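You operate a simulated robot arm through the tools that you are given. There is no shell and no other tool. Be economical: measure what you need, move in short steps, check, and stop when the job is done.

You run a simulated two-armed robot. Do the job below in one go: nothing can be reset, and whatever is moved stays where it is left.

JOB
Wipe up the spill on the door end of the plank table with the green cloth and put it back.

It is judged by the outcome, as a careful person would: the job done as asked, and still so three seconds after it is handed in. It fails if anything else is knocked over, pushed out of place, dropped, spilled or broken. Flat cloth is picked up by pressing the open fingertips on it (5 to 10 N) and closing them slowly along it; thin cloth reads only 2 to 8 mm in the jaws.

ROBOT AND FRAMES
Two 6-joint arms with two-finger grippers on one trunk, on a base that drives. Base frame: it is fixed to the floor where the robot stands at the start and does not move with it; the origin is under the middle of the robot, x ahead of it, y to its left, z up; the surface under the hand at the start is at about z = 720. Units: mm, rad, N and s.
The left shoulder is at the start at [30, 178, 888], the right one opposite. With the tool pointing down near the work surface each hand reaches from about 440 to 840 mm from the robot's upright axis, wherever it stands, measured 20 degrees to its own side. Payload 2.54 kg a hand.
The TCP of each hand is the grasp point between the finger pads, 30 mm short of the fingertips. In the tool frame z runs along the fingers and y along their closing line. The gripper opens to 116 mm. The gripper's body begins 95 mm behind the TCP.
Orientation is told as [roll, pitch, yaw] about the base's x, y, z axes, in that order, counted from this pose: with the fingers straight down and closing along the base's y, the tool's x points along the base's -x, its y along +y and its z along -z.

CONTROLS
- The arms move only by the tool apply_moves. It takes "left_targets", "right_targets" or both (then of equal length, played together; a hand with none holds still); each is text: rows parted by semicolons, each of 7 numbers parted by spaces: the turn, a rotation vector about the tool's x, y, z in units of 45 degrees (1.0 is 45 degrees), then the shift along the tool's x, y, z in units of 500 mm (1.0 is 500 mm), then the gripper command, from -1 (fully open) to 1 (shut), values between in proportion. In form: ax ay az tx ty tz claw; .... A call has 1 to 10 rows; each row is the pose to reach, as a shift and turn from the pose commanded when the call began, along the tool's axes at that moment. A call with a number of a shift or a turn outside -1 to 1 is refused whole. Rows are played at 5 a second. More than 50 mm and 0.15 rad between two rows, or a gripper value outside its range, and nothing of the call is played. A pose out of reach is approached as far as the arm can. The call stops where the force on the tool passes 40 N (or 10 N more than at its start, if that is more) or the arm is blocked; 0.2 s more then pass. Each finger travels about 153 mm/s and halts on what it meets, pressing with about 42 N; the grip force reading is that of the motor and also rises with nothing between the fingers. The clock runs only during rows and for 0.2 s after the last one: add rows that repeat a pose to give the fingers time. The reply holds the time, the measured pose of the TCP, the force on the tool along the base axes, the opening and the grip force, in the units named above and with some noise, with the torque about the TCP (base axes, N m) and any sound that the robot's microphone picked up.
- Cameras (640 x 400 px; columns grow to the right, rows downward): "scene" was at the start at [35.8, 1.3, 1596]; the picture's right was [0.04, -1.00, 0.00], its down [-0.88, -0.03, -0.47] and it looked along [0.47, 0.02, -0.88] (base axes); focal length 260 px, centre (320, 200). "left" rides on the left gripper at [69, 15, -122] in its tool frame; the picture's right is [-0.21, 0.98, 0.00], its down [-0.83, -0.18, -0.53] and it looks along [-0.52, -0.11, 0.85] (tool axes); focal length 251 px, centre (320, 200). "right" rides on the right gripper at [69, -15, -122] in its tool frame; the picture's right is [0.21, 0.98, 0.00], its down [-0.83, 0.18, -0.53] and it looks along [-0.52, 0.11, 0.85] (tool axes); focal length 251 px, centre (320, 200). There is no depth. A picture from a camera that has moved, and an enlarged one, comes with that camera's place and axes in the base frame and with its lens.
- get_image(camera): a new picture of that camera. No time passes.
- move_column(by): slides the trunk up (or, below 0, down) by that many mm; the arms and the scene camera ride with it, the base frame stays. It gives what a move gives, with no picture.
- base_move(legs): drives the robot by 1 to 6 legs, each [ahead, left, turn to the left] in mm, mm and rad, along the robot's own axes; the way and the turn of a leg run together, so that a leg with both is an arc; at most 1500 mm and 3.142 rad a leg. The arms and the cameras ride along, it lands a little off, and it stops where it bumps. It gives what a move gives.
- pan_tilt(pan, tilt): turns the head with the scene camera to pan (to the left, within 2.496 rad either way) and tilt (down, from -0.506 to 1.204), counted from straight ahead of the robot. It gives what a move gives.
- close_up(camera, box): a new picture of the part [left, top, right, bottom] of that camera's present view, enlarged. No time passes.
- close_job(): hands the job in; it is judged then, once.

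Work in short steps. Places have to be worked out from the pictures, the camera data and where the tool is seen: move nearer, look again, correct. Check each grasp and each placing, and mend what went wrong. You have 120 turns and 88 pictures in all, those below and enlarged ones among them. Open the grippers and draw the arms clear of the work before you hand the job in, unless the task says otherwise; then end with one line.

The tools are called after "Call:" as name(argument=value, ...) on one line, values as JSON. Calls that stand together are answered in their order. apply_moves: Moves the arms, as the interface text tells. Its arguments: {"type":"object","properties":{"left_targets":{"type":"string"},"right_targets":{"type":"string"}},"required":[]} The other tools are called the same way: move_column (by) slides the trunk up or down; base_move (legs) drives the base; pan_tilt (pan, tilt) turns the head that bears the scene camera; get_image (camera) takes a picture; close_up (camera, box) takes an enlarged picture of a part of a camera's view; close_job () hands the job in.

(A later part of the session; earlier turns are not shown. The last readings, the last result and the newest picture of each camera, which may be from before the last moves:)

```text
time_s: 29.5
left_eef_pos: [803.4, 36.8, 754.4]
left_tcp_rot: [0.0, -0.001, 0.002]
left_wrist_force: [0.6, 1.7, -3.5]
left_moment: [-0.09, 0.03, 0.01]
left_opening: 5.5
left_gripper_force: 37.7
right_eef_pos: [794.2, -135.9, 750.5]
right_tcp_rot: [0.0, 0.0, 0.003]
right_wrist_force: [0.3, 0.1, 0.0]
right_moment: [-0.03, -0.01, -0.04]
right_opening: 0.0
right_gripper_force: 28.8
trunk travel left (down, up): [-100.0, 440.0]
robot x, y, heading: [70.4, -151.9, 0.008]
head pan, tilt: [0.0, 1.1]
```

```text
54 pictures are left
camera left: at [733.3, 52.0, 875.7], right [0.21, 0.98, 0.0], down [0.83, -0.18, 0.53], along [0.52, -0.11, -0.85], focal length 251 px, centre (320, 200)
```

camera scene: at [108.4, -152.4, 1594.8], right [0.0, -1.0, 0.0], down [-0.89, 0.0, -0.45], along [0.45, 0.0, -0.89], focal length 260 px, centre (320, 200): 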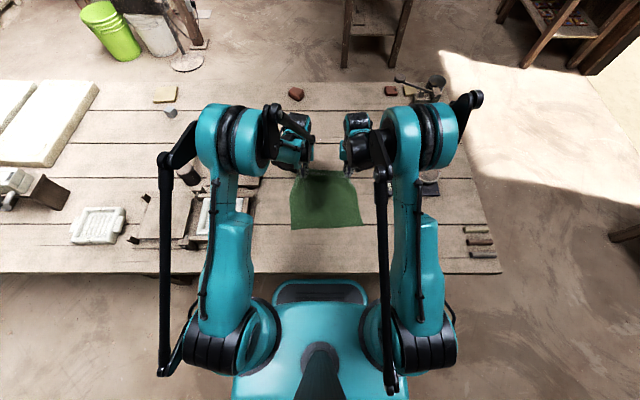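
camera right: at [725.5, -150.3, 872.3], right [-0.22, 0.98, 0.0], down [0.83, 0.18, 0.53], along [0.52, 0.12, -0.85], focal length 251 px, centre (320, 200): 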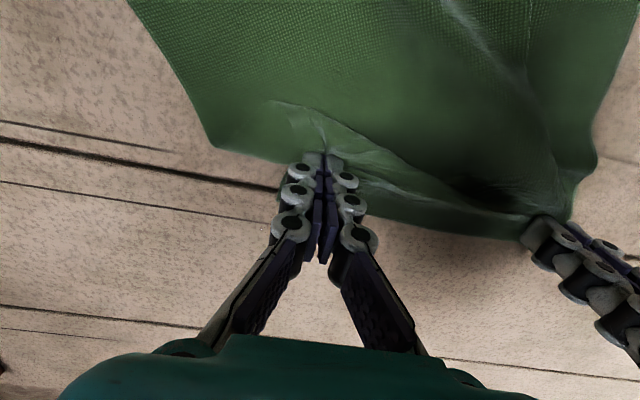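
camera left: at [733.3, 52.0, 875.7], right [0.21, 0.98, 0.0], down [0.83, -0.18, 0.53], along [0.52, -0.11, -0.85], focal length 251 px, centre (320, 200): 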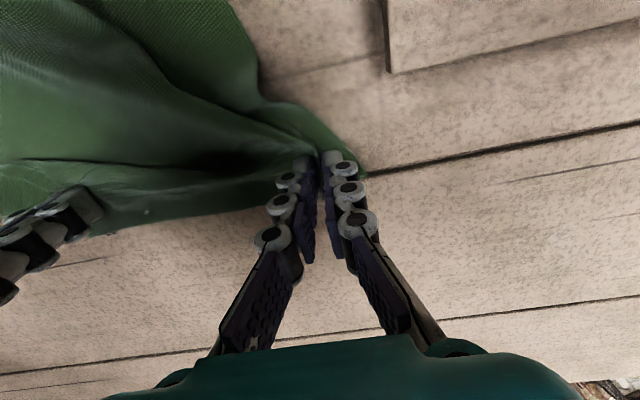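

The visible glint is mostly gone. Now I'll press a little and stroke the right hand over the puddle area, with the left following.

Call:
apply_moves(left_targets="0 0 0 0 0 0 1; 0 0 0 -0.09 0 0 1; 0 0 0 -0.11 -0.05 0 1; 0 0 0 -0.02 -0.05 0 1; 0 0 0 0.05 -0.05 0 1; 0 0 0 0.05 0 0 1; 0 0 0 0.05 0.05 0 1; 0 0 0 -0.04 0.05 0 1; 0 0 0 -0.11 0.05 0 1; 0 0 0 -0.04 0 0 1", right_targets="0 0 0 0 0 0.003 1; 0 0 0 -0.09 0 0.003 1; 0 0 0 -0.11 -0.05 0.003 1; 0 0 0 -0.02 -0.05 0.003 1; 0 0 0 0.05 -0.05 0.003 1; 0 0 0 0.05 0 0.003 1; 0 0 0 0.05 0.05 0.003 1; 0 0 0 -0.04 0.05 0.003 1; 0 0 0 -0.11 0.05 0.003 1; 0 0 0 -0.04 0 0.003 1")

Call:
get_image(camera="right")

```text
time_s: 31.7
left_eef_pos: [820.7, 35.2, 756.8]
left_tcp_rot: [0.001, -0.002, 0.004]
left_wrist_force: [-0.4, -0.5, -0.4]
left_moment: [0.01, -0.01, -0.01]
left_opening: 5.7
left_gripper_force: 32.2
right_eef_pos: [813.0, -135.0, 751.0]
right_tcp_rot: [0.0, 0.0, 0.004]
right_wrist_force: [-0.8, 1.3, 0.0]
right_moment: [0.01, -0.01, -0.04]
right_opening: 0.0
right_gripper_force: 28.6
right hand out of reach, approached as far as the arm can: row 3, 9
trunk travel left (down, up): [-100.0, 440.0]
robot x, y, heading: [72.5, -153.4, 0.007]
head pan, tilt: [0.0, 1.1]
```

```text
53 pictures are left
camera right: at [745.8, -150.4, 872.0], right [-0.22, 0.98, 0.0], down [0.82, 0.18, 0.54], along [0.52, 0.12, -0.84], focal length 251 px, centre (320, 200)
```

right: 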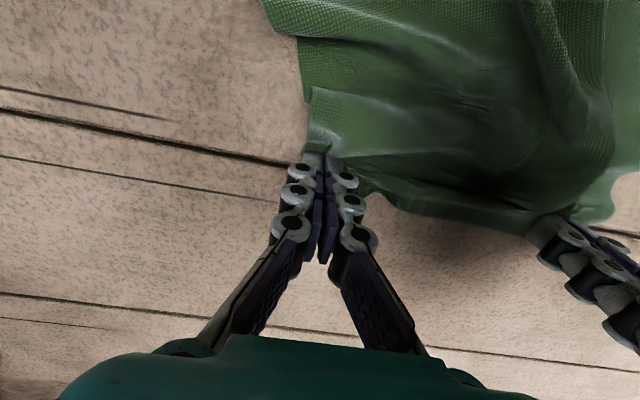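

There's little force, so I'll press 2 mm deeper and repeat the strokes within reach.

Call:
apply_moves(left_targets="0 0 0 0 0 0 1; 0 0 0 -0.06 0 0 1; 0 0 0 -0.06 -0.06 0 1; 0 0 0 0.01 -0.06 0 1; 0 0 0 0.08 -0.05 0 1; 0 0 0 0.08 0.02 0 1; 0 0 0 0.08 0.07 0 1; 0 0 0 0 0.07 0 1; 0 0 0 -0.06 0.07 0 1; 0 0 0 0 0.02 0 1", right_targets="0 0 0 0 0 0.004 1; 0 0 0 -0.06 0 0.004 1; 0 0 0 -0.06 -0.06 0.004 1; 0 0 0 0.01 -0.06 0.004 1; 0 0 0 0.08 -0.05 0.004 1; 0 0 0 0.08 0.02 0.004 1; 0 0 0 0.08 0.07 0.004 1; 0 0 0 0 0.07 0.004 1; 0 0 0 -0.06 0.07 0.004 1; 0 0 0 0 0.02 0.004 1")

Call:
apply_moves(left_targets="0 0 0 0.02 0 -0.08 1; 0 0 0 0.06 0 -0.16 1; 0 0 0 0.1 -0 -0.24 1; 0 0 0 0.17 0 -0.3 1; 0 0 0 0.24 0 -0.36 1; 0 0 0 0.31 0 -0.42 1; 0 0 0 0.38 0 -0.44 1; 0 0 0 0.46 0 -0.46 1", right_targets="0 0 0 0.02 0 -0.08 1; 0 0 0 0.06 0 -0.16 1; 0 0 0 0.1 -0 -0.24 1; 0 0 0 0.17 0 -0.3 1; 0 0 0 0.24 0 -0.36 1; 0 0 0 0.31 0 -0.42 1; 0 0 0 0.38 0 -0.44 1; 0 0 0 0.46 0 -0.46 1")

Call:
get_image(camera="scene")

Call:
get_image(camera="right")

```text
time_s: 33.9
left_eef_pos: [818.9, 47.1, 758.0]
left_tcp_rot: [0.0, -0.002, 0.004]
left_wrist_force: [-0.9, -0.7, -0.9]
left_moment: [0.03, -0.03, 0.05]
left_opening: 3.6
left_gripper_force: 30.3
right_eef_pos: [811.9, -125.3, 750.1]
right_tcp_rot: [0.001, -0.001, 0.003]
right_wrist_force: [-0.7, 0.9, 0.9]
right_moment: [0.04, -0.02, -0.1]
right_opening: 0.0
right_gripper_force: 28.8
right hand out of reach, approached as far as the arm can: row 2, 9
trunk travel left (down, up): [-100.0, 440.0]
robot x, y, heading: [70.2, -154.7, -0.002]
head pan, tilt: [0.0, 1.1]
```

```text
time_s: 35.7
left_eef_pos: [587.2, 47.8, 988.6]
left_tcp_rot: [-0.001, -0.002, 0.004]
left_wrist_force: [-2.4, -1.2, -0.5]
left_moment: [-0.05, -0.02, 0.03]
left_opening: 4.7
left_gripper_force: 31.5
right_eef_pos: [579.9, -125.8, 978.8]
right_tcp_rot: [0.0, -0.002, 0.004]
right_wrist_force: [0.3, 1.3, -0.2]
right_moment: [0.03, -0.09, -0.04]
right_opening: 0.0
right_gripper_force: 28.0
trunk travel left (down, up): [-100.0, 440.0]
robot x, y, heading: [68.6, -152.3, 0.007]
head pan, tilt: [0.0, 1.1]
```

```text
52 pictures are left
camera scene: at [101.0, -152.5, 1595.0], right [0.0, -1.0, 0.0], down [-0.89, 0.0, -0.46], along [0.46, 0.0, -0.89], focal length 260 px, centre (320, 200)
```

scene: 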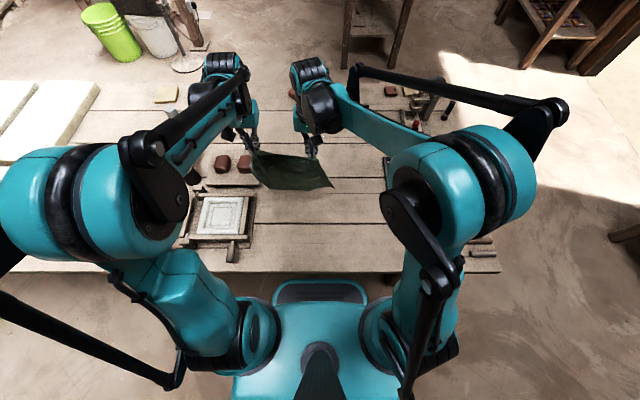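

```text
51 pictures are left
camera right: at [512.4, -140.9, 1099.7], right [-0.22, 0.98, 0.0], down [0.82, 0.18, 0.54], along [0.52, 0.12, -0.84], focal length 251 px, centre (320, 200)
```

right: 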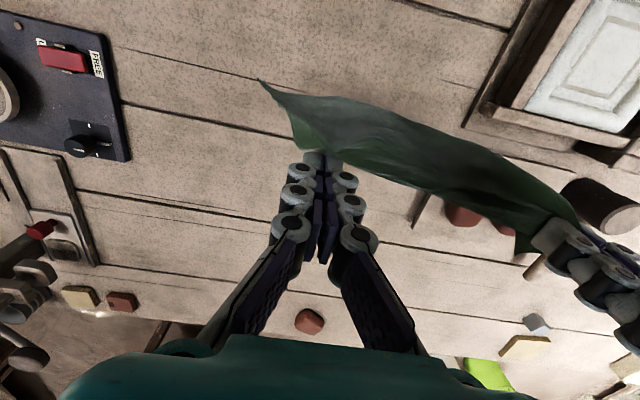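

The cloth is lifted, folded and clear of the table. I'll move both hands back toward the cloth's own y line, away from the tablets, then check the spill site.

Call:
apply_moves(left_targets="0 0 0 0 -0.08 0 1; 0 0 0 0 -0.16 0 1; 0 0 0 0 -0.18 0 1; 0 0 0 0 -0.18 0 1", right_targets="0 0 0 0 -0.08 0 1; 0 0 0 0 -0.16 0 1; 0 0 0 0 -0.18 0 1; 0 0 0 0 -0.18 0 1")

Call:
pan_tilt(pan=0, tilt=0.8)

Call:
get_image(camera="scene")

Call:
get_image(camera="right")

Call:
get_image(camera="left")

```text
time_s: 36.7
left_eef_pos: [591.9, -43.6, 985.8]
left_tcp_rot: [-0.001, 0.0, 0.002]
left_wrist_force: [0.7, -0.5, -2.0]
left_moment: [-0.05, 0.01, 0.0]
left_opening: 5.8
left_gripper_force: 37.7
right_eef_pos: [584.1, -216.3, 979.0]
right_tcp_rot: [0.0, 0.0, 0.004]
right_wrist_force: [-0.4, 0.5, 0.1]
right_moment: [0.0, -0.03, -0.08]
right_opening: 0.1
right_gripper_force: 28.6
trunk travel left (down, up): [-100.0, 440.0]
robot x, y, heading: [68.4, -155.8, 0.005]
head pan, tilt: [0.0, 1.1]
```

```text
time_s: 37.5
left_eef_pos: [593.4, -43.4, 984.7]
left_tcp_rot: [-0.003, 0.002, 0.004]
left_wrist_force: [0.5, -0.5, -1.4]
left_moment: [-0.06, 0.0, 0.02]
left_opening: 5.0
left_gripper_force: 31.8
right_eef_pos: [583.9, -216.3, 978.6]
right_tcp_rot: [-0.001, 0.001, 0.002]
right_wrist_force: [0.7, 1.0, 0.5]
right_moment: [0.02, -0.04, -0.05]
right_opening: 0.0
right_gripper_force: 28.9
trunk travel left (down, up): [-100.0, 440.0]
robot x, y, heading: [71.0, -153.8, 0.004]
head pan, tilt: [0.0, 0.799]
```

```text
50 pictures are left
camera scene: at [122.6, -152.2, 1616.6], right [0.0, -1.0, 0.0], down [-0.72, 0.0, -0.7], along [0.7, 0.0, -0.72], focal length 260 px, centre (320, 200)
```

scene: 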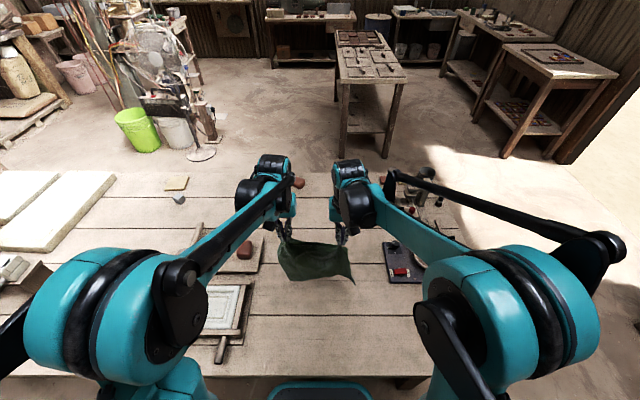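

```text
49 pictures are left
camera right: at [515.7, -230.6, 1099.8], right [-0.22, 0.98, 0.0], down [0.83, 0.18, 0.53], along [0.52, 0.12, -0.85], focal length 251 px, centre (320, 200)
```

right: 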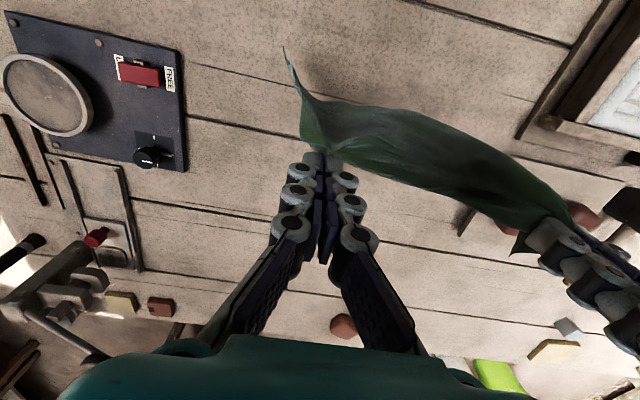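

```text
48 pictures are left
camera left: at [522.2, -28.1, 1107.1], right [0.21, 0.98, 0.0], down [0.83, -0.18, 0.53], along [0.52, -0.11, -0.85], focal length 251 px, centre (320, 200)
```

left: 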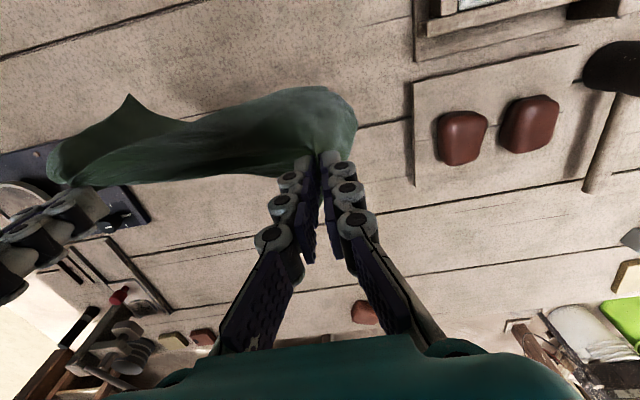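

No glints are visible, but they depend on the viewing angle, so I'll zoom in on the spill site from both cameras.

Call:
close_up(camera="scene", box=[270, 195, 370, 257])

Call:
close_up(camera="left", box=[120, 170, 320, 295])

```text
6.40 times, centred on (320, 226) of scene
camera zoom: at [122.6, -152.2, 1616.6], right [0.0, -1.0, 0.0], down [-0.72, 0.0, -0.7], along [0.7, 0.0, -0.72], focal length 1664 px, centre (320, 34)
```

zoom: 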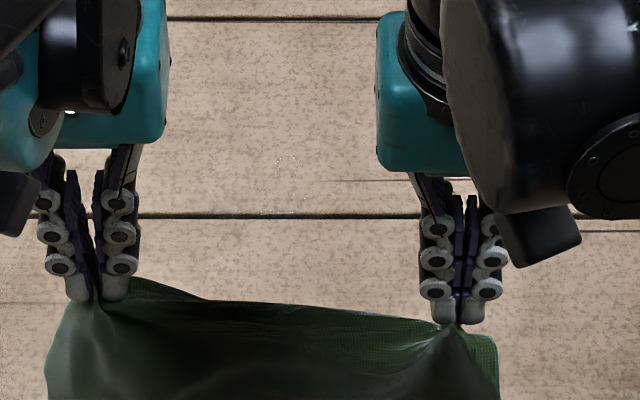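

```text
3.20 times, centred on (220, 232) of left
camera zoom: at [522.2, -28.1, 1107.1], right [0.21, 0.98, 0.0], down [0.83, -0.18, 0.53], along [0.52, -0.11, -0.85], focal length 805 px, centre (640, 96)
```

zoom: 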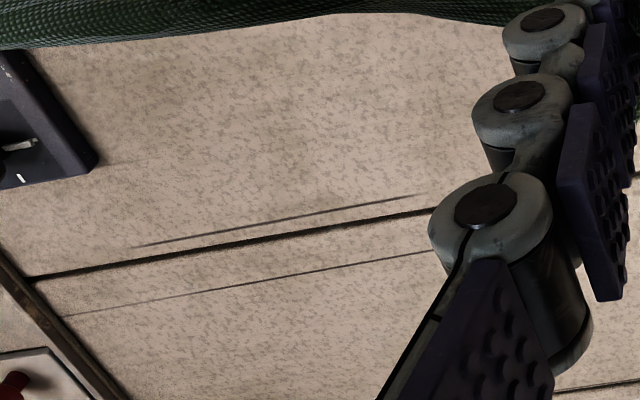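

Close up, faint glints remain at about x=817–870, y≈-130, the far part I couldn't reach. I'll tilt the right hand's fingers forward by about 22° for more reach and come back down over that part.

Call:
apply_moves(left_targets="0 0 0 -0.062 0.022 0.0615 1; 0 0 0 -0.124 0.044 0.123 1; 0 0 0 -0.186 0.066 0.1845 1; 0 0 0 -0.248 0.088 0.246 1; 0 0 0 -0.31 0.11 0.3075 1; 0 0 0 -0.372 0.132 0.369 1; 0 0 0 -0.434 0.154 0.43 1", right_targets="0 -0.07 0 -0.062 0.022 0.06 1; 0 -0.14 0 -0.124 0.044 0.12 1; 0 -0.21 0 -0.186 0.066 0.18 1; 0 -0.28 0 -0.248 0.088 0.24 1; 0 -0.35 0 -0.31 0.11 0.3 1; 0 -0.42 0 -0.372 0.132 0.36 1; 0 -0.49 0 -0.434 0.154 0.418 1")

Call:
get_image(camera="right")

```text
time_s: 39.1
left_eef_pos: [811.6, 37.0, 769.8]
left_tcp_rot: [-0.001, 0.003, 0.004]
left_wrist_force: [0.1, -1.4, 0.3]
left_moment: [-0.07, 0.02, -0.01]
left_opening: 4.5
left_gripper_force: 30.2
right_eef_pos: [800.9, -136.2, 768.2]
right_tcp_rot: [-0.002, -0.384, 0.004]
right_wrist_force: [0.0, 1.6, -0.3]
right_moment: [0.07, 0.03, -0.03]
right_opening: 0.0
right_gripper_force: 28.9
trunk travel left (down, up): [-100.0, 440.0]
robot x, y, heading: [69.7, -149.9, 0.001]
head pan, tilt: [0.0, 0.799]
```

```text
45 pictures are left
camera right: at [692.2, -151.0, 854.2], right [-0.2, 0.98, -0.08], down [0.57, 0.18, 0.8], along [0.8, 0.12, -0.59], focal length 251 px, centre (320, 200)
```

right: 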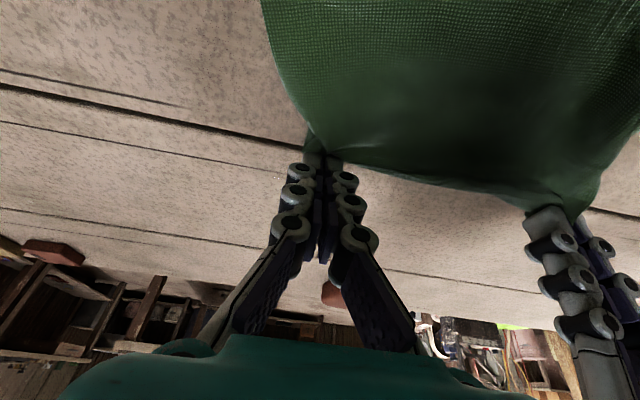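

The tilt direction is right. Now I'll lower the right hand to contact and read the force.

Call:
apply_moves(left_targets="0 0 0 0 0 0.015 1; 0 0 0 0 0 0.024 1; 0 0 0 0 0 0.024 1", right_targets="0 0 0 0.006 0 0.0148 1; 0 0 0 0.0105 0 0.026 1; 0 0 0 0.0128 0 0.0315 1")

```text
time_s: 39.9
left_eef_pos: [808.2, 34.9, 759.1]
left_tcp_rot: [-0.001, 0.0, 0.003]
left_wrist_force: [1.6, -0.8, -0.8]
left_moment: [-0.16, 0.06, 0.0]
left_opening: 4.3
left_gripper_force: 39.3
right_eef_pos: [799.6, -137.3, 751.2]
right_tcp_rot: [-0.001, -0.385, 0.004]
right_wrist_force: [0.1, 1.3, 3.5]
right_moment: [0.06, -0.01, -0.02]
right_opening: 0.2
right_gripper_force: 29.0
trunk travel left (down, up): [-100.0, 440.0]
robot x, y, heading: [73.0, -151.9, 0.002]
head pan, tilt: [0.0, 0.799]
```

Contact is at 3.5 N. I'll press about 0.8 mm more and stroke over x 771–876, y -177 to -95.

Call:
apply_moves(left_targets="0 0 0 0 0 0 1; 0 0 0 -0.07 0 0 1; 0 0 0 -0.08 -0.06 0 1; 0 0 0 -0.08 0.02 0 1; 0 0 0 -0.08 0.09 0 1; 0 0 0 -0.04 0.09 0 1; 0 0 0 0.05 0.08 0 1; 0 0 0 0.07 0 0 1; 0 0 0 0.07 -0.08 0 1; 0 0 0 -0.02 -0.08 0 1", right_targets="0 0 0 0.0006 0 0.0015 1; 0 0 0 -0.0828 0 0.0353 1; 0 0 0 -0.1143 -0.06 0.048 1; 0 0 0 -0.1143 0.02 0.048 1; 0 0 0 -0.1143 0.09 0.048 1; 0 0 0 -0.0365 0.09 0.0165 1; 0 0 0 0.047 0.08 -0.0173 1; 0 0 0 0.0655 0 -0.0248 1; 0 0 0 0.0655 -0.08 -0.0248 1; 0 0 0 -0.0179 -0.08 0.009 1")

Call:
get_image(camera="right")

```text
time_s: 42.1
left_eef_pos: [818.4, -5.2, 760.0]
left_tcp_rot: [0.0, -0.003, 0.003]
left_wrist_force: [-1.0, -0.2, -1.2]
left_moment: [-0.02, -0.03, 0.0]
left_opening: 5.5
left_gripper_force: 32.6
right_eef_pos: [808.9, -176.3, 751.5]
right_tcp_rot: [0.0, -0.386, 0.004]
right_wrist_force: [-0.2, 1.3, 2.2]
right_moment: [0.05, -0.03, -0.08]
right_opening: 0.1
right_gripper_force: 28.6
trunk travel left (down, up): [-100.0, 440.0]
robot x, y, heading: [70.5, -150.6, 0.001]
head pan, tilt: [0.0, 0.799]
```

```text
44 pictures are left
camera right: at [700.3, -191.6, 837.6], right [-0.2, 0.98, -0.08], down [0.56, 0.18, 0.81], along [0.8, 0.12, -0.59], focal length 251 px, centre (320, 200)
```

right: 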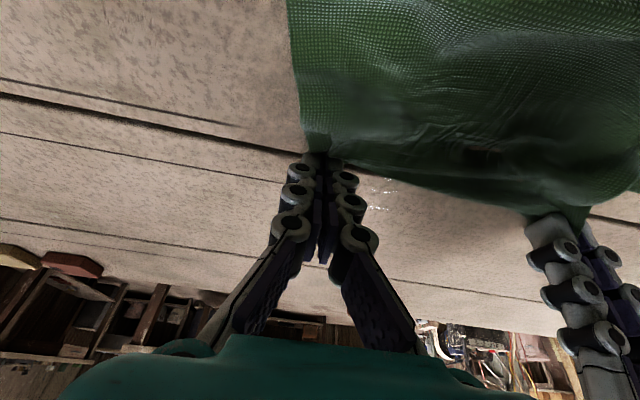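

Glints still remain near (850,-119). I'll zoom in to see their extent.

Call:
close_up(camera="right", box=[340, 160, 500, 260])

```text
4.00 times, centred on (420, 210) of right
camera zoom: at [700.3, -191.6, 837.6], right [-0.2, 0.98, -0.08], down [0.56, 0.18, 0.81], along [0.8, 0.12, -0.59], focal length 1006 px, centre (-80, 160)
```

zoom: 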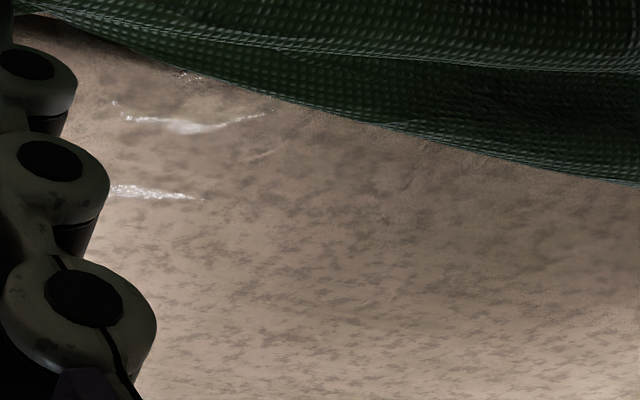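

The pressed strokes do wipe, but streaks remain between passes near x 834 and 856. I'll run a denser zigzag, 12 mm spacing, from x≈809 to 869.

Call:
apply_moves(left_targets="0 0 0 -0.01 0.042 0 1; 0 0 0 -0.02 0.084 0 1; 0 0 0 -0.03 0.042 0 1; 0 0 0 -0.04 0 0 1; 0 0 0 -0.05 0.042 0 1; 0 0 0 -0.06 0.084 0 1; 0 0 0 -0.06 0.042 0 1; 0 0 0 -0.06 0 0 1; 0 0 0 -0.06 0.042 0 1; 0 0 0 -0.06 0.084 0 1", right_targets="0 0 0 -0.0104 0.084 0.0064 1; 0 0 0 -0.0215 0.168 0.0109 1; 0 0 0 -0.0326 0.084 0.0154 1; 0 0 0 -0.0437 0 0.0199 1; 0 0 0 -0.0549 0.084 0.0244 1; 0 0 0 -0.066 0.168 0.0289 1; 0 0 0 -0.0771 0.084 0.0334 1; 0 0 0 -0.0882 0 0.0379 1; 0 0 0 -0.0993 0.084 0.0424 1; 0 0 0 -0.1105 0.168 0.0469 1")

Call:
get_image(camera="right")

```text
time_s: 44.3
left_eef_pos: [849.5, 35.3, 760.5]
left_tcp_rot: [-0.001, -0.002, 0.001]
left_wrist_force: [-0.4, 1.1, 1.4]
left_moment: [-0.03, -0.03, 0.01]
left_opening: 4.3
left_gripper_force: 30.5
right_eef_pos: [870.2, -95.2, 750.1]
right_tcp_rot: [-0.004, -0.385, 0.0]
right_wrist_force: [0.1, -4.5, 11.8]
right_moment: [-0.12, 0.05, -0.03]
right_opening: 0.0
right_gripper_force: 29.1
trunk travel left (down, up): [-100.0, 440.0]
robot x, y, heading: [69.0, -152.6, -0.001]
head pan, tilt: [0.0, 0.799]
```

```text
42 pictures are left
camera right: at [761.7, -110.1, 836.9], right [-0.2, 0.98, -0.08], down [0.56, 0.18, 0.81], along [0.8, 0.11, -0.59], focal length 251 px, centre (320, 200)
```

right: 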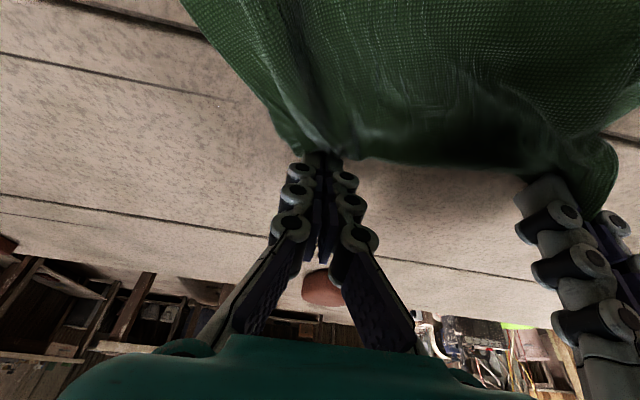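

Force is a good 12 N. I'll zigzag back toward the robot at 10 mm spacing to catch the lines in between.

Call:
apply_moves(left_targets="0 0 0 0 -0.042 0 1; 0 0 0 0 -0.084 0 1; 0 0 0 0.01 -0.042 0 1; 0 0 0 0.02 0 0 1; 0 0 0 0.03 -0.042 0 1; 0 0 0 0.04 -0.084 0 1; 0 0 0 0.05 -0.042 0 1; 0 0 0 0.06 0 0 1; 0 0 0 0.07 -0.042 0 1; 0 0 0 0.08 -0.084 0 1", right_targets="0 0 0 0.0093 -0.084 -0.0037 1; 0 0 0 0.0185 -0.168 -0.0075 1; 0 0 0 0.0278 -0.084 -0.0112 1; 0 0 0 0.0371 0 -0.015 1; 0 0 0 0.0464 -0.084 -0.0187 1; 0 0 0 0.0556 -0.168 -0.0225 1; 0 0 0 0.0649 -0.084 -0.0262 1; 0 0 0 0.0742 0 -0.03 1; 0 0 0 0.0834 -0.084 -0.0337 1; 0 0 0 0.0927 -0.168 -0.0375 1")

Call:
apply_moves(left_targets="0 0 0 0.01 0.042 0 1; 0 0 0 0.02 0.084 0 1; 0 0 0 0.03 0.042 0 1; 0 0 0 0.04 0 0 1; 0 0 0 0.05 0.042 0 1; 0 0 0 0.06 0.084 0 1; 0 0 0 0.07 0.042 0 1; 0 0 0 0.08 0 0 1; 0 0 0 0.09 0.042 0 1; 0 0 0 0.1 0.084 0 1", right_targets="0 0 0 0.0093 0.084 -0.0037 1; 0 0 0 0.0185 0.168 -0.0075 1; 0 0 0 0.0278 0.084 -0.0112 1; 0 0 0 0.0371 0 -0.015 1; 0 0 0 0.0464 0.084 -0.0187 1; 0 0 0 0.0556 0.168 -0.0225 1; 0 0 0 0.0649 0.084 -0.0262 1; 0 0 0 0.0742 0 -0.03 1; 0 0 0 0.0834 0.084 -0.0337 1; 0 0 0 0.0927 0.168 -0.0375 1")

Call:
get_image(camera="right")

```text
time_s: 46.5
left_eef_pos: [806.5, -7.0, 758.6]
left_tcp_rot: [0.0, 0.0, 0.003]
left_wrist_force: [0.0, -9.2, 0.9]
left_moment: [-0.53, -0.02, -0.02]
left_opening: 1.0
left_gripper_force: 27.9
right_eef_pos: [818.3, -176.6, 752.3]
right_tcp_rot: [0.003, -0.386, 0.004]
right_wrist_force: [0.3, 7.6, 4.5]
right_moment: [0.34, 0.01, -0.04]
right_opening: 0.0
right_gripper_force: 29.0
trunk travel left (down, up): [-100.0, 440.0]
robot x, y, heading: [72.2, -154.0, 0.002]
head pan, tilt: [0.0, 0.799]
```

```text
time_s: 48.7
left_eef_pos: [757.4, 36.0, 757.4]
left_tcp_rot: [-0.001, -0.001, 0.002]
left_wrist_force: [0.5, -0.6, -1.5]
left_moment: [-0.27, 0.0, 0.01]
left_opening: 1.5
left_gripper_force: 27.0
right_eef_pos: [772.2, -93.4, 751.1]
right_tcp_rot: [-0.002, -0.385, 0.0]
right_wrist_force: [-1.4, -2.7, 7.9]
right_moment: [-0.02, 0.04, -0.03]
right_opening: 0.0
right_gripper_force: 28.9
trunk travel left (down, up): [-100.0, 440.0]
robot x, y, heading: [69.6, -151.0, 0.0]
head pan, tilt: [0.0, 0.799]
```

```text
41 pictures are left
camera right: at [663.5, -108.2, 836.9], right [-0.2, 0.98, -0.08], down [0.56, 0.18, 0.8], along [0.8, 0.11, -0.59], focal length 251 px, centre (320, 200)
```

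right: 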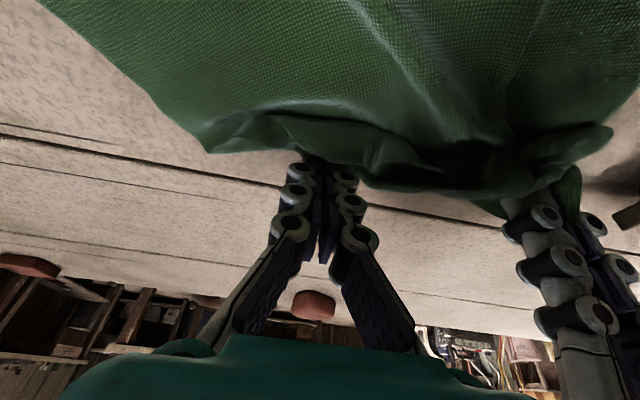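

The spill area has been rubbed densely. Now I'll lift the cloth, straighten the right wrist and carry it back over its home line so I can inspect.

Call:
apply_moves(left_targets="0 0 0 0 0 -0.0684 1; 0 0 0 0.0315 -0.0195 -0.1368 1; 0 0 0 0.0788 -0.0488 -0.1961 1; 0 0 0 0.13 -0.0805 -0.2554 1; 0 0 0 0.1852 -0.1147 -0.3101 1; 0 0 0 0.2364 -0.1464 -0.3648 1; 0 0 0 0.2916 -0.1806 -0.4104 1; 0 0 0 0.3428 -0.2123 -0.456 1; 0 0 0 0.394 -0.244 -0.456 1; 0 0 0 0.394 -0.244 -0.456 1", right_targets="0 0.0545 0 -0.0262 0 -0.0649 1; 0 0.109 0 -0.021 -0.0264 -0.1426 1; 0 0.1635 0 0.0032 -0.066 -0.2184 1; 0 0.218 0 0.0316 -0.1089 -0.2954 1; 0 0.2725 0 0.0654 -0.1551 -0.3696 1; 0 0.327 0 0.0954 -0.198 -0.4424 1; 0 0.3815 0 0.1328 -0.2442 -0.508 1; 0 0.436 0 0.1662 -0.2871 -0.5722 1; 0 0.49 0 0.2175 -0.33 -0.593 1; 0 0.49 0 0.2175 -0.33 -0.593 1")

Call:
get_image(camera="right")

Call:
get_image(camera="left")

Call:
get_image(camera="scene")

```text
time_s: 50.9
left_eef_pos: [561.2, -84.2, 986.3]
left_tcp_rot: [-0.002, 0.0, 0.004]
left_wrist_force: [-1.0, -3.3, -1.1]
left_moment: [-0.12, 0.02, 0.01]
left_opening: 3.1
left_gripper_force: 29.2
right_eef_pos: [558.6, -257.1, 984.4]
right_tcp_rot: [0.0, 0.002, 0.003]
right_wrist_force: [0.5, 4.1, -0.3]
right_moment: [0.14, -0.01, -0.08]
right_opening: 0.1
right_gripper_force: 29.2
trunk travel left (down, up): [-100.0, 440.0]
robot x, y, heading: [71.0, -154.4, 0.008]
head pan, tilt: [0.0, 0.799]
```

```text
40 pictures are left
camera right: at [491.2, -271.9, 1106.1], right [-0.22, 0.98, 0.0], down [0.83, 0.18, 0.53], along [0.52, 0.12, -0.85], focal length 251 px, centre (320, 200)
```

right: 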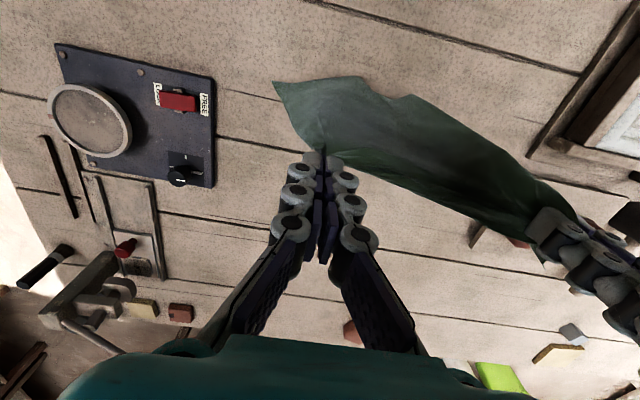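

```text
39 pictures are left
camera left: at [493.0, -69.1, 1107.1], right [0.21, 0.98, 0.0], down [0.83, -0.18, 0.53], along [0.52, -0.11, -0.85], focal length 251 px, centre (320, 200)
```

left: 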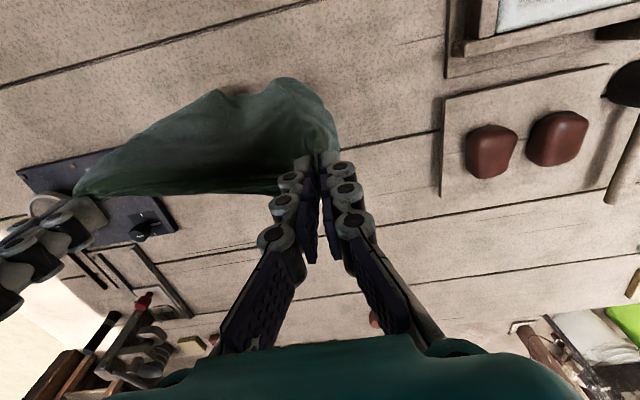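

```text
38 pictures are left
camera scene: at [123.6, -151.6, 1616.6], right [0.0, -1.0, 0.0], down [-0.72, 0.0, -0.7], along [0.7, 0.0, -0.72], focal length 260 px, centre (320, 200)
```

scene: 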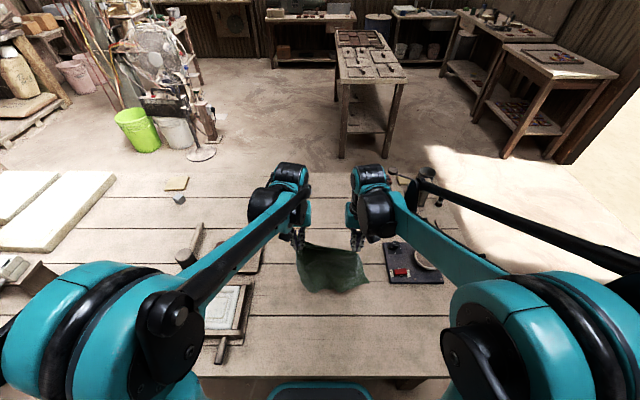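

The cloth hangs from both hands and I see no glints from here. I'll raise it to clear the table and back the base up 205 mm, so the lower edge sits over the cloth's original near edge (x≈350).

Call:
apply_moves(left_targets="0 0 0 0 0 -0.05 1; 0 0 0 0 0 -0.1 1", right_targets="0 0 0 0 0 -0.05 1; 0 0 0 0 0 -0.1 1")

Call:
base_move(legs=[[-205, 0, 0]])

Call:
pan_tilt(pan=0, tilt=1.0)

Call:
get_image(camera="scene")

Call:
get_image(camera="right")

```text
time_s: 51.5
left_eef_pos: [560.9, -85.7, 1036.5]
left_tcp_rot: [0.001, 0.0, 0.003]
left_wrist_force: [-0.4, 0.0, -2.6]
left_moment: [0.8, -0.01, -0.04]
left_opening: 0.9
left_gripper_force: 28.5
right_eef_pos: [559.2, -259.4, 1032.7]
right_tcp_rot: [-0.002, 0.0, 0.004]
right_wrist_force: [-0.4, 5.6, 0.0]
right_moment: [0.14, -0.02, -0.08]
right_opening: 0.0
right_gripper_force: 29.1
trunk travel left (down, up): [-100.0, 440.0]
robot x, y, heading: [68.5, -149.9, 0.004]
head pan, tilt: [0.0, 0.799]
```

```text
time_s: 53.1
left_eef_pos: [356.9, -87.0, 1036.5]
left_tcp_rot: [0.0, -0.003, 0.002]
left_wrist_force: [-0.2, -5.2, 2.5]
left_moment: [0.03, 0.02, -0.02]
left_opening: 2.5
left_gripper_force: 35.5
right_eef_pos: [353.6, -260.0, 1033.4]
right_tcp_rot: [0.0, 0.0, 0.002]
right_wrist_force: [0.7, 4.9, -0.2]
right_moment: [0.11, -0.05, -0.07]
right_opening: 0.0
right_gripper_force: 29.0
trunk travel left (down, up): [-100.0, 440.0]
robot x, y, heading: [-132.9, -149.0, 0.0]
head pan, tilt: [0.0, 0.799]
```

```text
time_s: 53.9
left_eef_pos: [358.6, -87.0, 1036.5]
left_tcp_rot: [0.0, 0.0, 0.002]
left_wrist_force: [0.2, -4.6, -1.1]
left_moment: [-0.49, 0.01, 0.01]
left_opening: 2.3
left_gripper_force: 28.6
right_eef_pos: [356.9, -258.9, 1033.1]
right_tcp_rot: [0.001, 0.0, 0.001]
right_wrist_force: [0.6, 3.0, -0.3]
right_moment: [0.14, -0.02, -0.09]
right_opening: 0.0
right_gripper_force: 28.5
trunk travel left (down, up): [-100.0, 440.0]
robot x, y, heading: [-134.5, -152.1, -0.002]
head pan, tilt: [0.0, 1.0]
```

```text
37 pictures are left
camera scene: at [-92.0, -152.8, 1601.6], right [0.0, -1.0, 0.0], down [-0.84, 0.0, -0.54], along [0.54, 0.0, -0.84], focal length 260 px, centre (320, 200)
```

scene: 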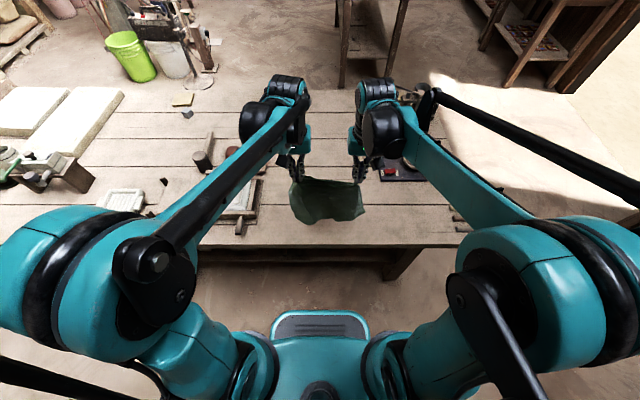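

```text
36 pictures are left
camera right: at [287.9, -274.6, 1154.3], right [-0.22, 0.98, 0.0], down [0.83, 0.18, 0.53], along [0.52, 0.12, -0.85], focal length 251 px, centre (320, 200)
```

right: 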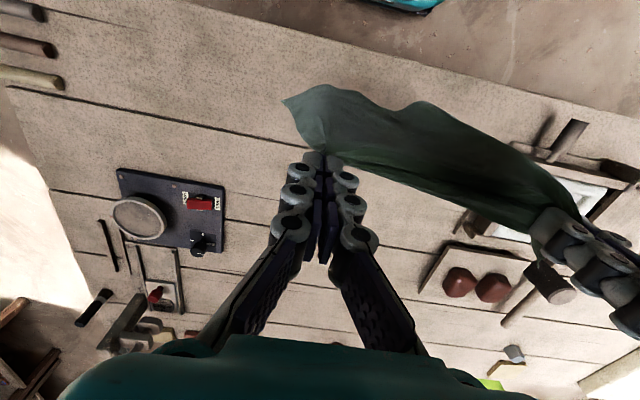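

The cloth hangs with its lower edge about 35 mm above the table near x≈356. I'll lay it down in an arc, near edge first, then hands forward and down.

Call:
apply_moves(left_targets="0 0 0 0 0 0.06 1; 0 0 0 0 0 0.116 1; 0 0 0 -0.078 0 0.128 1; 0 0 0 -0.154 0 0.15 1; 0 0 0 -0.224 0 0.182 1; 0 0 0 -0.29 0 0.228 1; 0 0 0 -0.344 0 0.282 1; 0 0 0 -0.39 0 0.348 1; 0 0 0 -0.422 0 0.418 1", right_targets="0 0 0 0 0 0.06 1; 0 0 0 0 0 0.116 1; 0 0 0 -0.078 0 0.128 1; 0 0 0 -0.154 0 0.15 1; 0 0 0 -0.224 0 0.182 1; 0 0 0 -0.29 0 0.228 1; 0 0 0 -0.344 0 0.282 1; 0 0 0 -0.39 0 0.348 1; 0 0 0 -0.422 0 0.418 1")

Call:
get_image(camera="scene")

Call:
get_image(camera="right")

```text
time_s: 55.9
left_eef_pos: [570.2, -88.6, 825.7]
left_tcp_rot: [-0.001, 0.002, 0.002]
left_wrist_force: [0.4, -1.5, -1.6]
left_moment: [-0.08, 0.04, 0.02]
left_opening: 3.7
left_gripper_force: 30.6
right_eef_pos: [567.7, -259.5, 820.1]
right_tcp_rot: [0.002, 0.001, 0.001]
right_wrist_force: [1.1, 2.5, 0.7]
right_moment: [0.12, 0.03, -0.06]
right_opening: 0.0
right_gripper_force: 29.4
trunk travel left (down, up): [-100.0, 440.0]
robot x, y, heading: [-134.1, -155.0, -0.004]
head pan, tilt: [0.0, 1.0]
```

```text
35 pictures are left
camera scene: at [-89.7, -152.7, 1601.4], right [0.0, -1.0, 0.0], down [-0.84, 0.0, -0.54], along [0.54, 0.0, -0.84], focal length 260 px, centre (320, 200)
```

scene: 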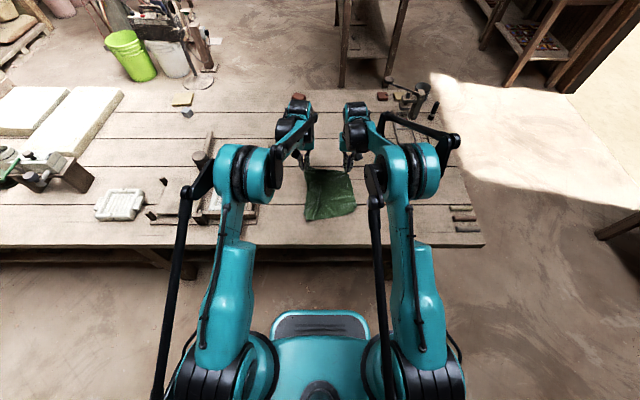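

```text
34 pictures are left
camera right: at [500.4, -274.6, 942.2], right [-0.22, 0.98, 0.0], down [0.83, 0.18, 0.53], along [0.52, 0.12, -0.85], focal length 251 px, centre (320, 200)
```

right: 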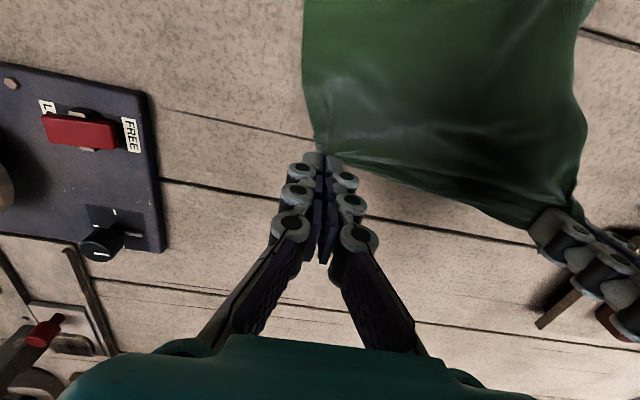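

The near edge landed at x≈385 instead of about 348, so the cloth is about 35 mm too far forward. I'll lift it again by the same arc, back up 35 mm, and lay it again with a little more slack.

Call:
apply_moves(left_targets="0 0 0 0.032 0 -0.07 1; 0 0 0 0.078 0 -0.136 1; 0 0 0 0.132 0 -0.19 1; 0 0 0 0.198 0 -0.236 1; 0 0 0 0.268 0 -0.268 1; 0 0 0 0.344 0 -0.29 1; 0 0 0 0.422 0 -0.302 1; 0 0 0 0.422 0 -0.4 1; 0 0 0 0.422 0.006 -0.42 1", right_targets="0 0 0 0.032 0 -0.07 1; 0 0 0 0.078 0 -0.136 1; 0 0 0 0.132 0 -0.19 1; 0 0 0 0.198 0 -0.236 1; 0 0 0 0.268 0 -0.268 1; 0 0 0 0.344 0 -0.29 1; 0 0 0 0.422 0 -0.302 1; 0 0 0 0.422 0 -0.4 1; 0 0 0 0.422 -0.006 -0.42 1")

Call:
base_move(legs=[[-35, 0, 0]])

Call:
get_image(camera="scene")

```text
time_s: 57.9
left_eef_pos: [360.2, -85.6, 1038.7]
left_tcp_rot: [-0.001, 0.0, 0.001]
left_wrist_force: [-2.0, -7.1, 2.9]
left_moment: [0.31, 0.03, 0.07]
left_opening: 0.4
left_gripper_force: 26.8
right_eef_pos: [357.0, -261.9, 1034.1]
right_tcp_rot: [0.001, 0.001, 0.002]
right_wrist_force: [0.5, 7.2, -0.6]
right_moment: [0.28, -0.01, -0.14]
right_opening: 0.1
right_gripper_force: 28.8
trunk travel left (down, up): [-100.0, 440.0]
robot x, y, heading: [-133.8, -154.5, 0.0]
head pan, tilt: [0.0, 1.0]
```

```text
time_s: 58.7
left_eef_pos: [322.0, -83.5, 1039.4]
left_tcp_rot: [0.001, -0.002, 0.001]
left_wrist_force: [0.0, -7.4, 0.5]
left_moment: [-0.34, -0.04, 0.06]
left_opening: 3.5
left_gripper_force: 36.6
right_eef_pos: [320.0, -260.3, 1035.6]
right_tcp_rot: [0.001, -0.003, 0.001]
right_wrist_force: [0.0, 7.4, -0.1]
right_moment: [0.2, -0.04, -0.13]
right_opening: 0.0
right_gripper_force: 28.8
trunk travel left (down, up): [-100.0, 440.0]
robot x, y, heading: [-169.9, -149.5, 0.001]
head pan, tilt: [0.0, 1.0]
```

```text
33 pictures are left
camera scene: at [-130.2, -152.9, 1601.6], right [0.0, -1.0, 0.0], down [-0.84, 0.0, -0.54], along [0.54, 0.0, -0.84], focal length 260 px, centre (320, 200)
```

scene: 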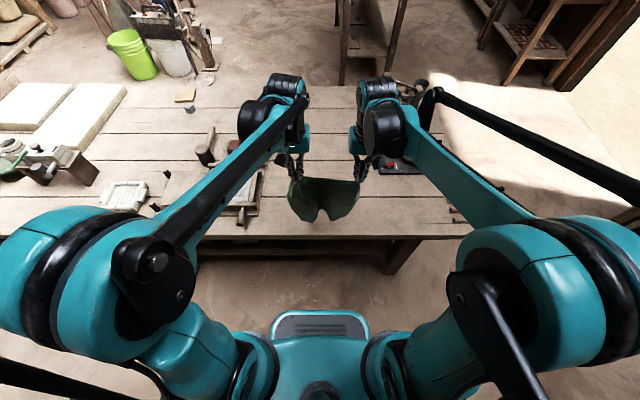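

The cloth hangs clear again, 37 mm further back. I'll repeat the laying arc.

Call:
apply_moves(left_targets="0 0 0 0 0 0.06 1; 0 0 0 0 0 0.116 1; 0 0 0 -0.078 0 0.128 1; 0 0 0 -0.154 0 0.15 1; 0 0 0 -0.224 0 0.182 1; 0 0 0 -0.29 0 0.228 1; 0 0 0 -0.344 0 0.282 1; 0 0 0 -0.39 0 0.348 1; 0 0 0 -0.43 0 0.428 1", right_targets="0 0 0 0 0 0.06 1; 0 0 0 0 0 0.116 1; 0 0 0 -0.078 0 0.128 1; 0 0 0 -0.154 0 0.15 1; 0 0 0 -0.224 0 0.182 1; 0 0 0 -0.29 0 0.228 1; 0 0 0 -0.344 0 0.282 1; 0 0 0 -0.39 0 0.348 1; 0 0 0 -0.43 0 0.428 1")

Call:
get_image(camera="scene")

```text
time_s: 60.7
left_eef_pos: [540.9, -83.6, 822.6]
left_tcp_rot: [-0.002, 0.002, 0.002]
left_wrist_force: [0.3, -10.5, 3.0]
left_moment: [-0.3, 0.05, 0.08]
left_opening: 1.5
left_gripper_force: 31.3
right_eef_pos: [536.6, -265.6, 817.1]
right_tcp_rot: [0.001, 0.001, 0.002]
right_wrist_force: [1.1, 10.9, -0.3]
right_moment: [0.32, 0.05, -0.22]
right_opening: 0.0
right_gripper_force: 28.6
trunk travel left (down, up): [-100.0, 440.0]
robot x, y, heading: [-170.2, -147.9, 0.002]
head pan, tilt: [0.0, 1.0]
```

```text
32 pictures are left
camera scene: at [-124.1, -152.9, 1601.3], right [0.0, -1.0, 0.0], down [-0.84, 0.0, -0.54], along [0.54, 0.0, -0.84], focal length 260 px, centre (320, 200)
```

scene: 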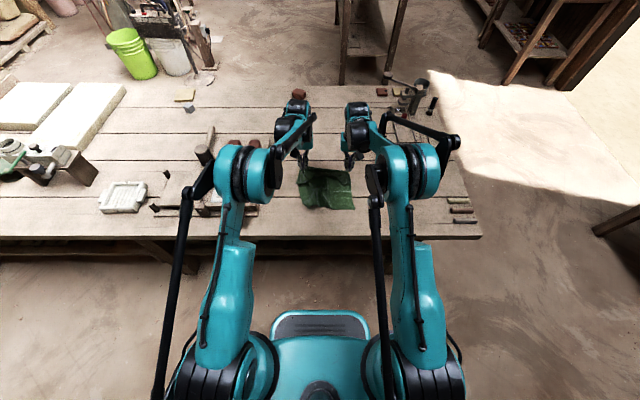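

The near edge seems curled and still sits too far forward. I'll take a closer look.

Call:
close_up(camera="scene", box=[280, 145, 380, 220])

Call:
get_image(camera="right")

Call:
get_image(camera="left")

```text
5.33 times, centred on (330, 182) of scene
camera zoom: at [-124.1, -152.9, 1601.3], right [0.0, -1.0, 0.0], down [-0.84, 0.0, -0.54], along [0.54, 0.0, -0.84], focal length 1386 px, centre (267, 293)
```

zoom: 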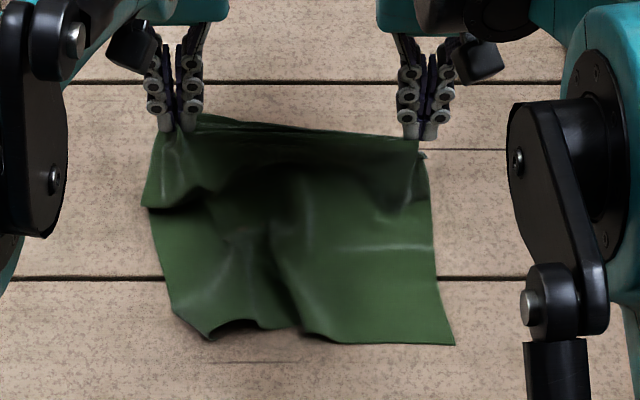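

```text
30 pictures are left
camera right: at [469.4, -280.1, 939.1], right [-0.22, 0.98, 0.0], down [0.83, 0.18, 0.53], along [0.52, 0.12, -0.85], focal length 251 px, centre (320, 200)
```

right: 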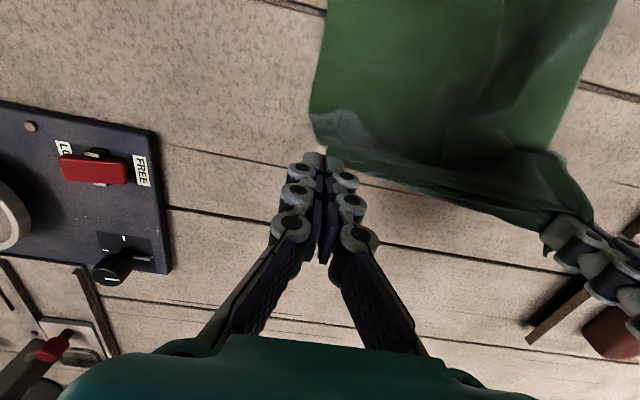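

```text
29 pictures are left
camera left: at [471.9, -68.0, 944.1], right [0.21, 0.98, 0.0], down [0.83, -0.18, 0.53], along [0.52, -0.11, -0.85], focal length 251 px, centre (320, 200)
```

left: 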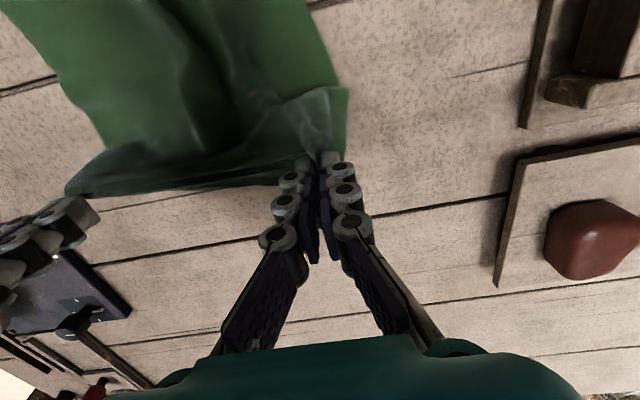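

The cloth has slack and its near edge is at x≈400. I'll lift higher, back up 80 mm and lay it further back, then drag forward to pull it taut into its original place.

Call:
apply_moves(left_targets="0 0 0 0.04 0 -0.08 1; 0 0 0 0.086 0 -0.146 1; 0 0 0 0.14 0 -0.2 1; 0 0 0 0.206 0 -0.246 1; 0 0 0 0.276 -0.004 -0.278 1; 0 0 0 0.352 -0.008 -0.3 1; 0 0 0 0.43 -0.008 -0.312 1; 0 0 0 0.43 -0.008 -0.41 1; 0 0 0 0.43 -0.008 -0.5 1", right_targets="0 0 0 0.04 0 -0.08 1; 0 0 0 0.086 0 -0.146 1; 0 0 0 0.14 0 -0.2 1; 0 0 0 0.206 0 -0.246 1; 0 0 0 0.276 0.004 -0.278 1; 0 0 0 0.352 0.008 -0.3 1; 0 0 0 0.43 0.008 -0.312 1; 0 0 0 0.43 0.008 -0.41 1; 0 0 0 0.43 0.008 -0.5 1")

Call:
base_move(legs=[[-80, 0, 0]])

Call:
apply_moves(left_targets="0 0 0 0 0 0 1; 0 0 0 0 0 0 1; 0 0 0 0 0 0 1; 0 0 0 0 0 0 1; 0 0 0 0 0 0 1")

Call:
get_image(camera="scene")

```text
time_s: 62.7
left_eef_pos: [320.4, -87.3, 1074.7]
left_tcp_rot: [0.0, -0.002, 0.003]
left_wrist_force: [0.9, -2.9, 0.4]
left_moment: [-0.47, -0.02, 0.05]
left_opening: 1.5
left_gripper_force: 27.5
right_eef_pos: [319.3, -257.3, 1070.7]
right_tcp_rot: [0.0, 0.0, 0.001]
right_wrist_force: [-0.3, 2.1, -0.3]
right_moment: [0.05, -0.01, -0.05]
right_opening: 0.0
right_gripper_force: 29.1
trunk travel left (down, up): [-100.0, 440.0]
robot x, y, heading: [-170.6, -152.6, 0.001]
head pan, tilt: [0.0, 1.0]
```

```text
time_s: 63.8
left_eef_pos: [244.7, -88.3, 1075.8]
left_tcp_rot: [-0.001, -0.001, 0.002]
left_wrist_force: [-0.9, -2.2, -2.3]
left_moment: [0.0, -0.04, 0.01]
left_opening: 4.9
left_gripper_force: 39.0
right_eef_pos: [241.5, -256.9, 1070.0]
right_tcp_rot: [-0.002, -0.002, 0.004]
right_wrist_force: [-0.6, 0.9, 0.7]
right_moment: [0.02, -0.02, -0.04]
right_opening: 0.0
right_gripper_force: 29.0
trunk travel left (down, up): [-100.0, 440.0]
robot x, y, heading: [-246.4, -151.2, 0.004]
head pan, tilt: [0.0, 1.0]
```

```text
time_s: 65.0
left_eef_pos: [246.1, -87.0, 1073.6]
left_tcp_rot: [0.001, 0.002, 0.003]
left_wrist_force: [0.5, -4.2, -1.6]
left_moment: [-0.52, 0.03, 0.01]
left_opening: 1.9
left_gripper_force: 28.7
right_eef_pos: [242.7, -257.5, 1070.4]
right_tcp_rot: [0.0, -0.002, 0.003]
right_wrist_force: [-0.3, 2.6, -0.2]
right_moment: [0.07, -0.02, -0.05]
right_opening: 0.0
right_gripper_force: 28.9
trunk travel left (down, up): [-100.0, 440.0]
robot x, y, heading: [-249.6, -150.7, 0.003]
head pan, tilt: [0.0, 1.0]
```

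```text
28 pictures are left
camera scene: at [-204.1, -153.0, 1601.5], right [0.0, -1.0, 0.0], down [-0.84, 0.0, -0.54], along [0.54, 0.0, -0.84], focal length 260 px, centre (320, 200)
```

scene: 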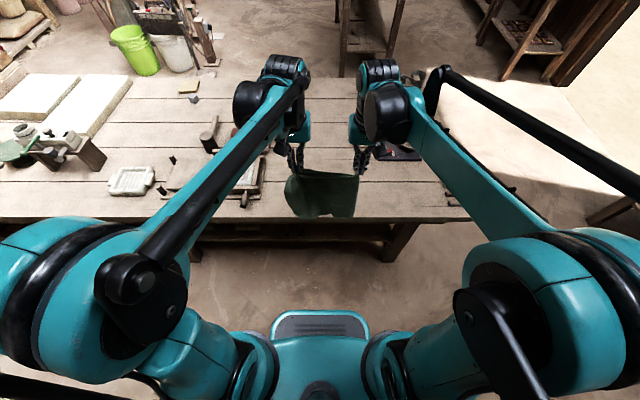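

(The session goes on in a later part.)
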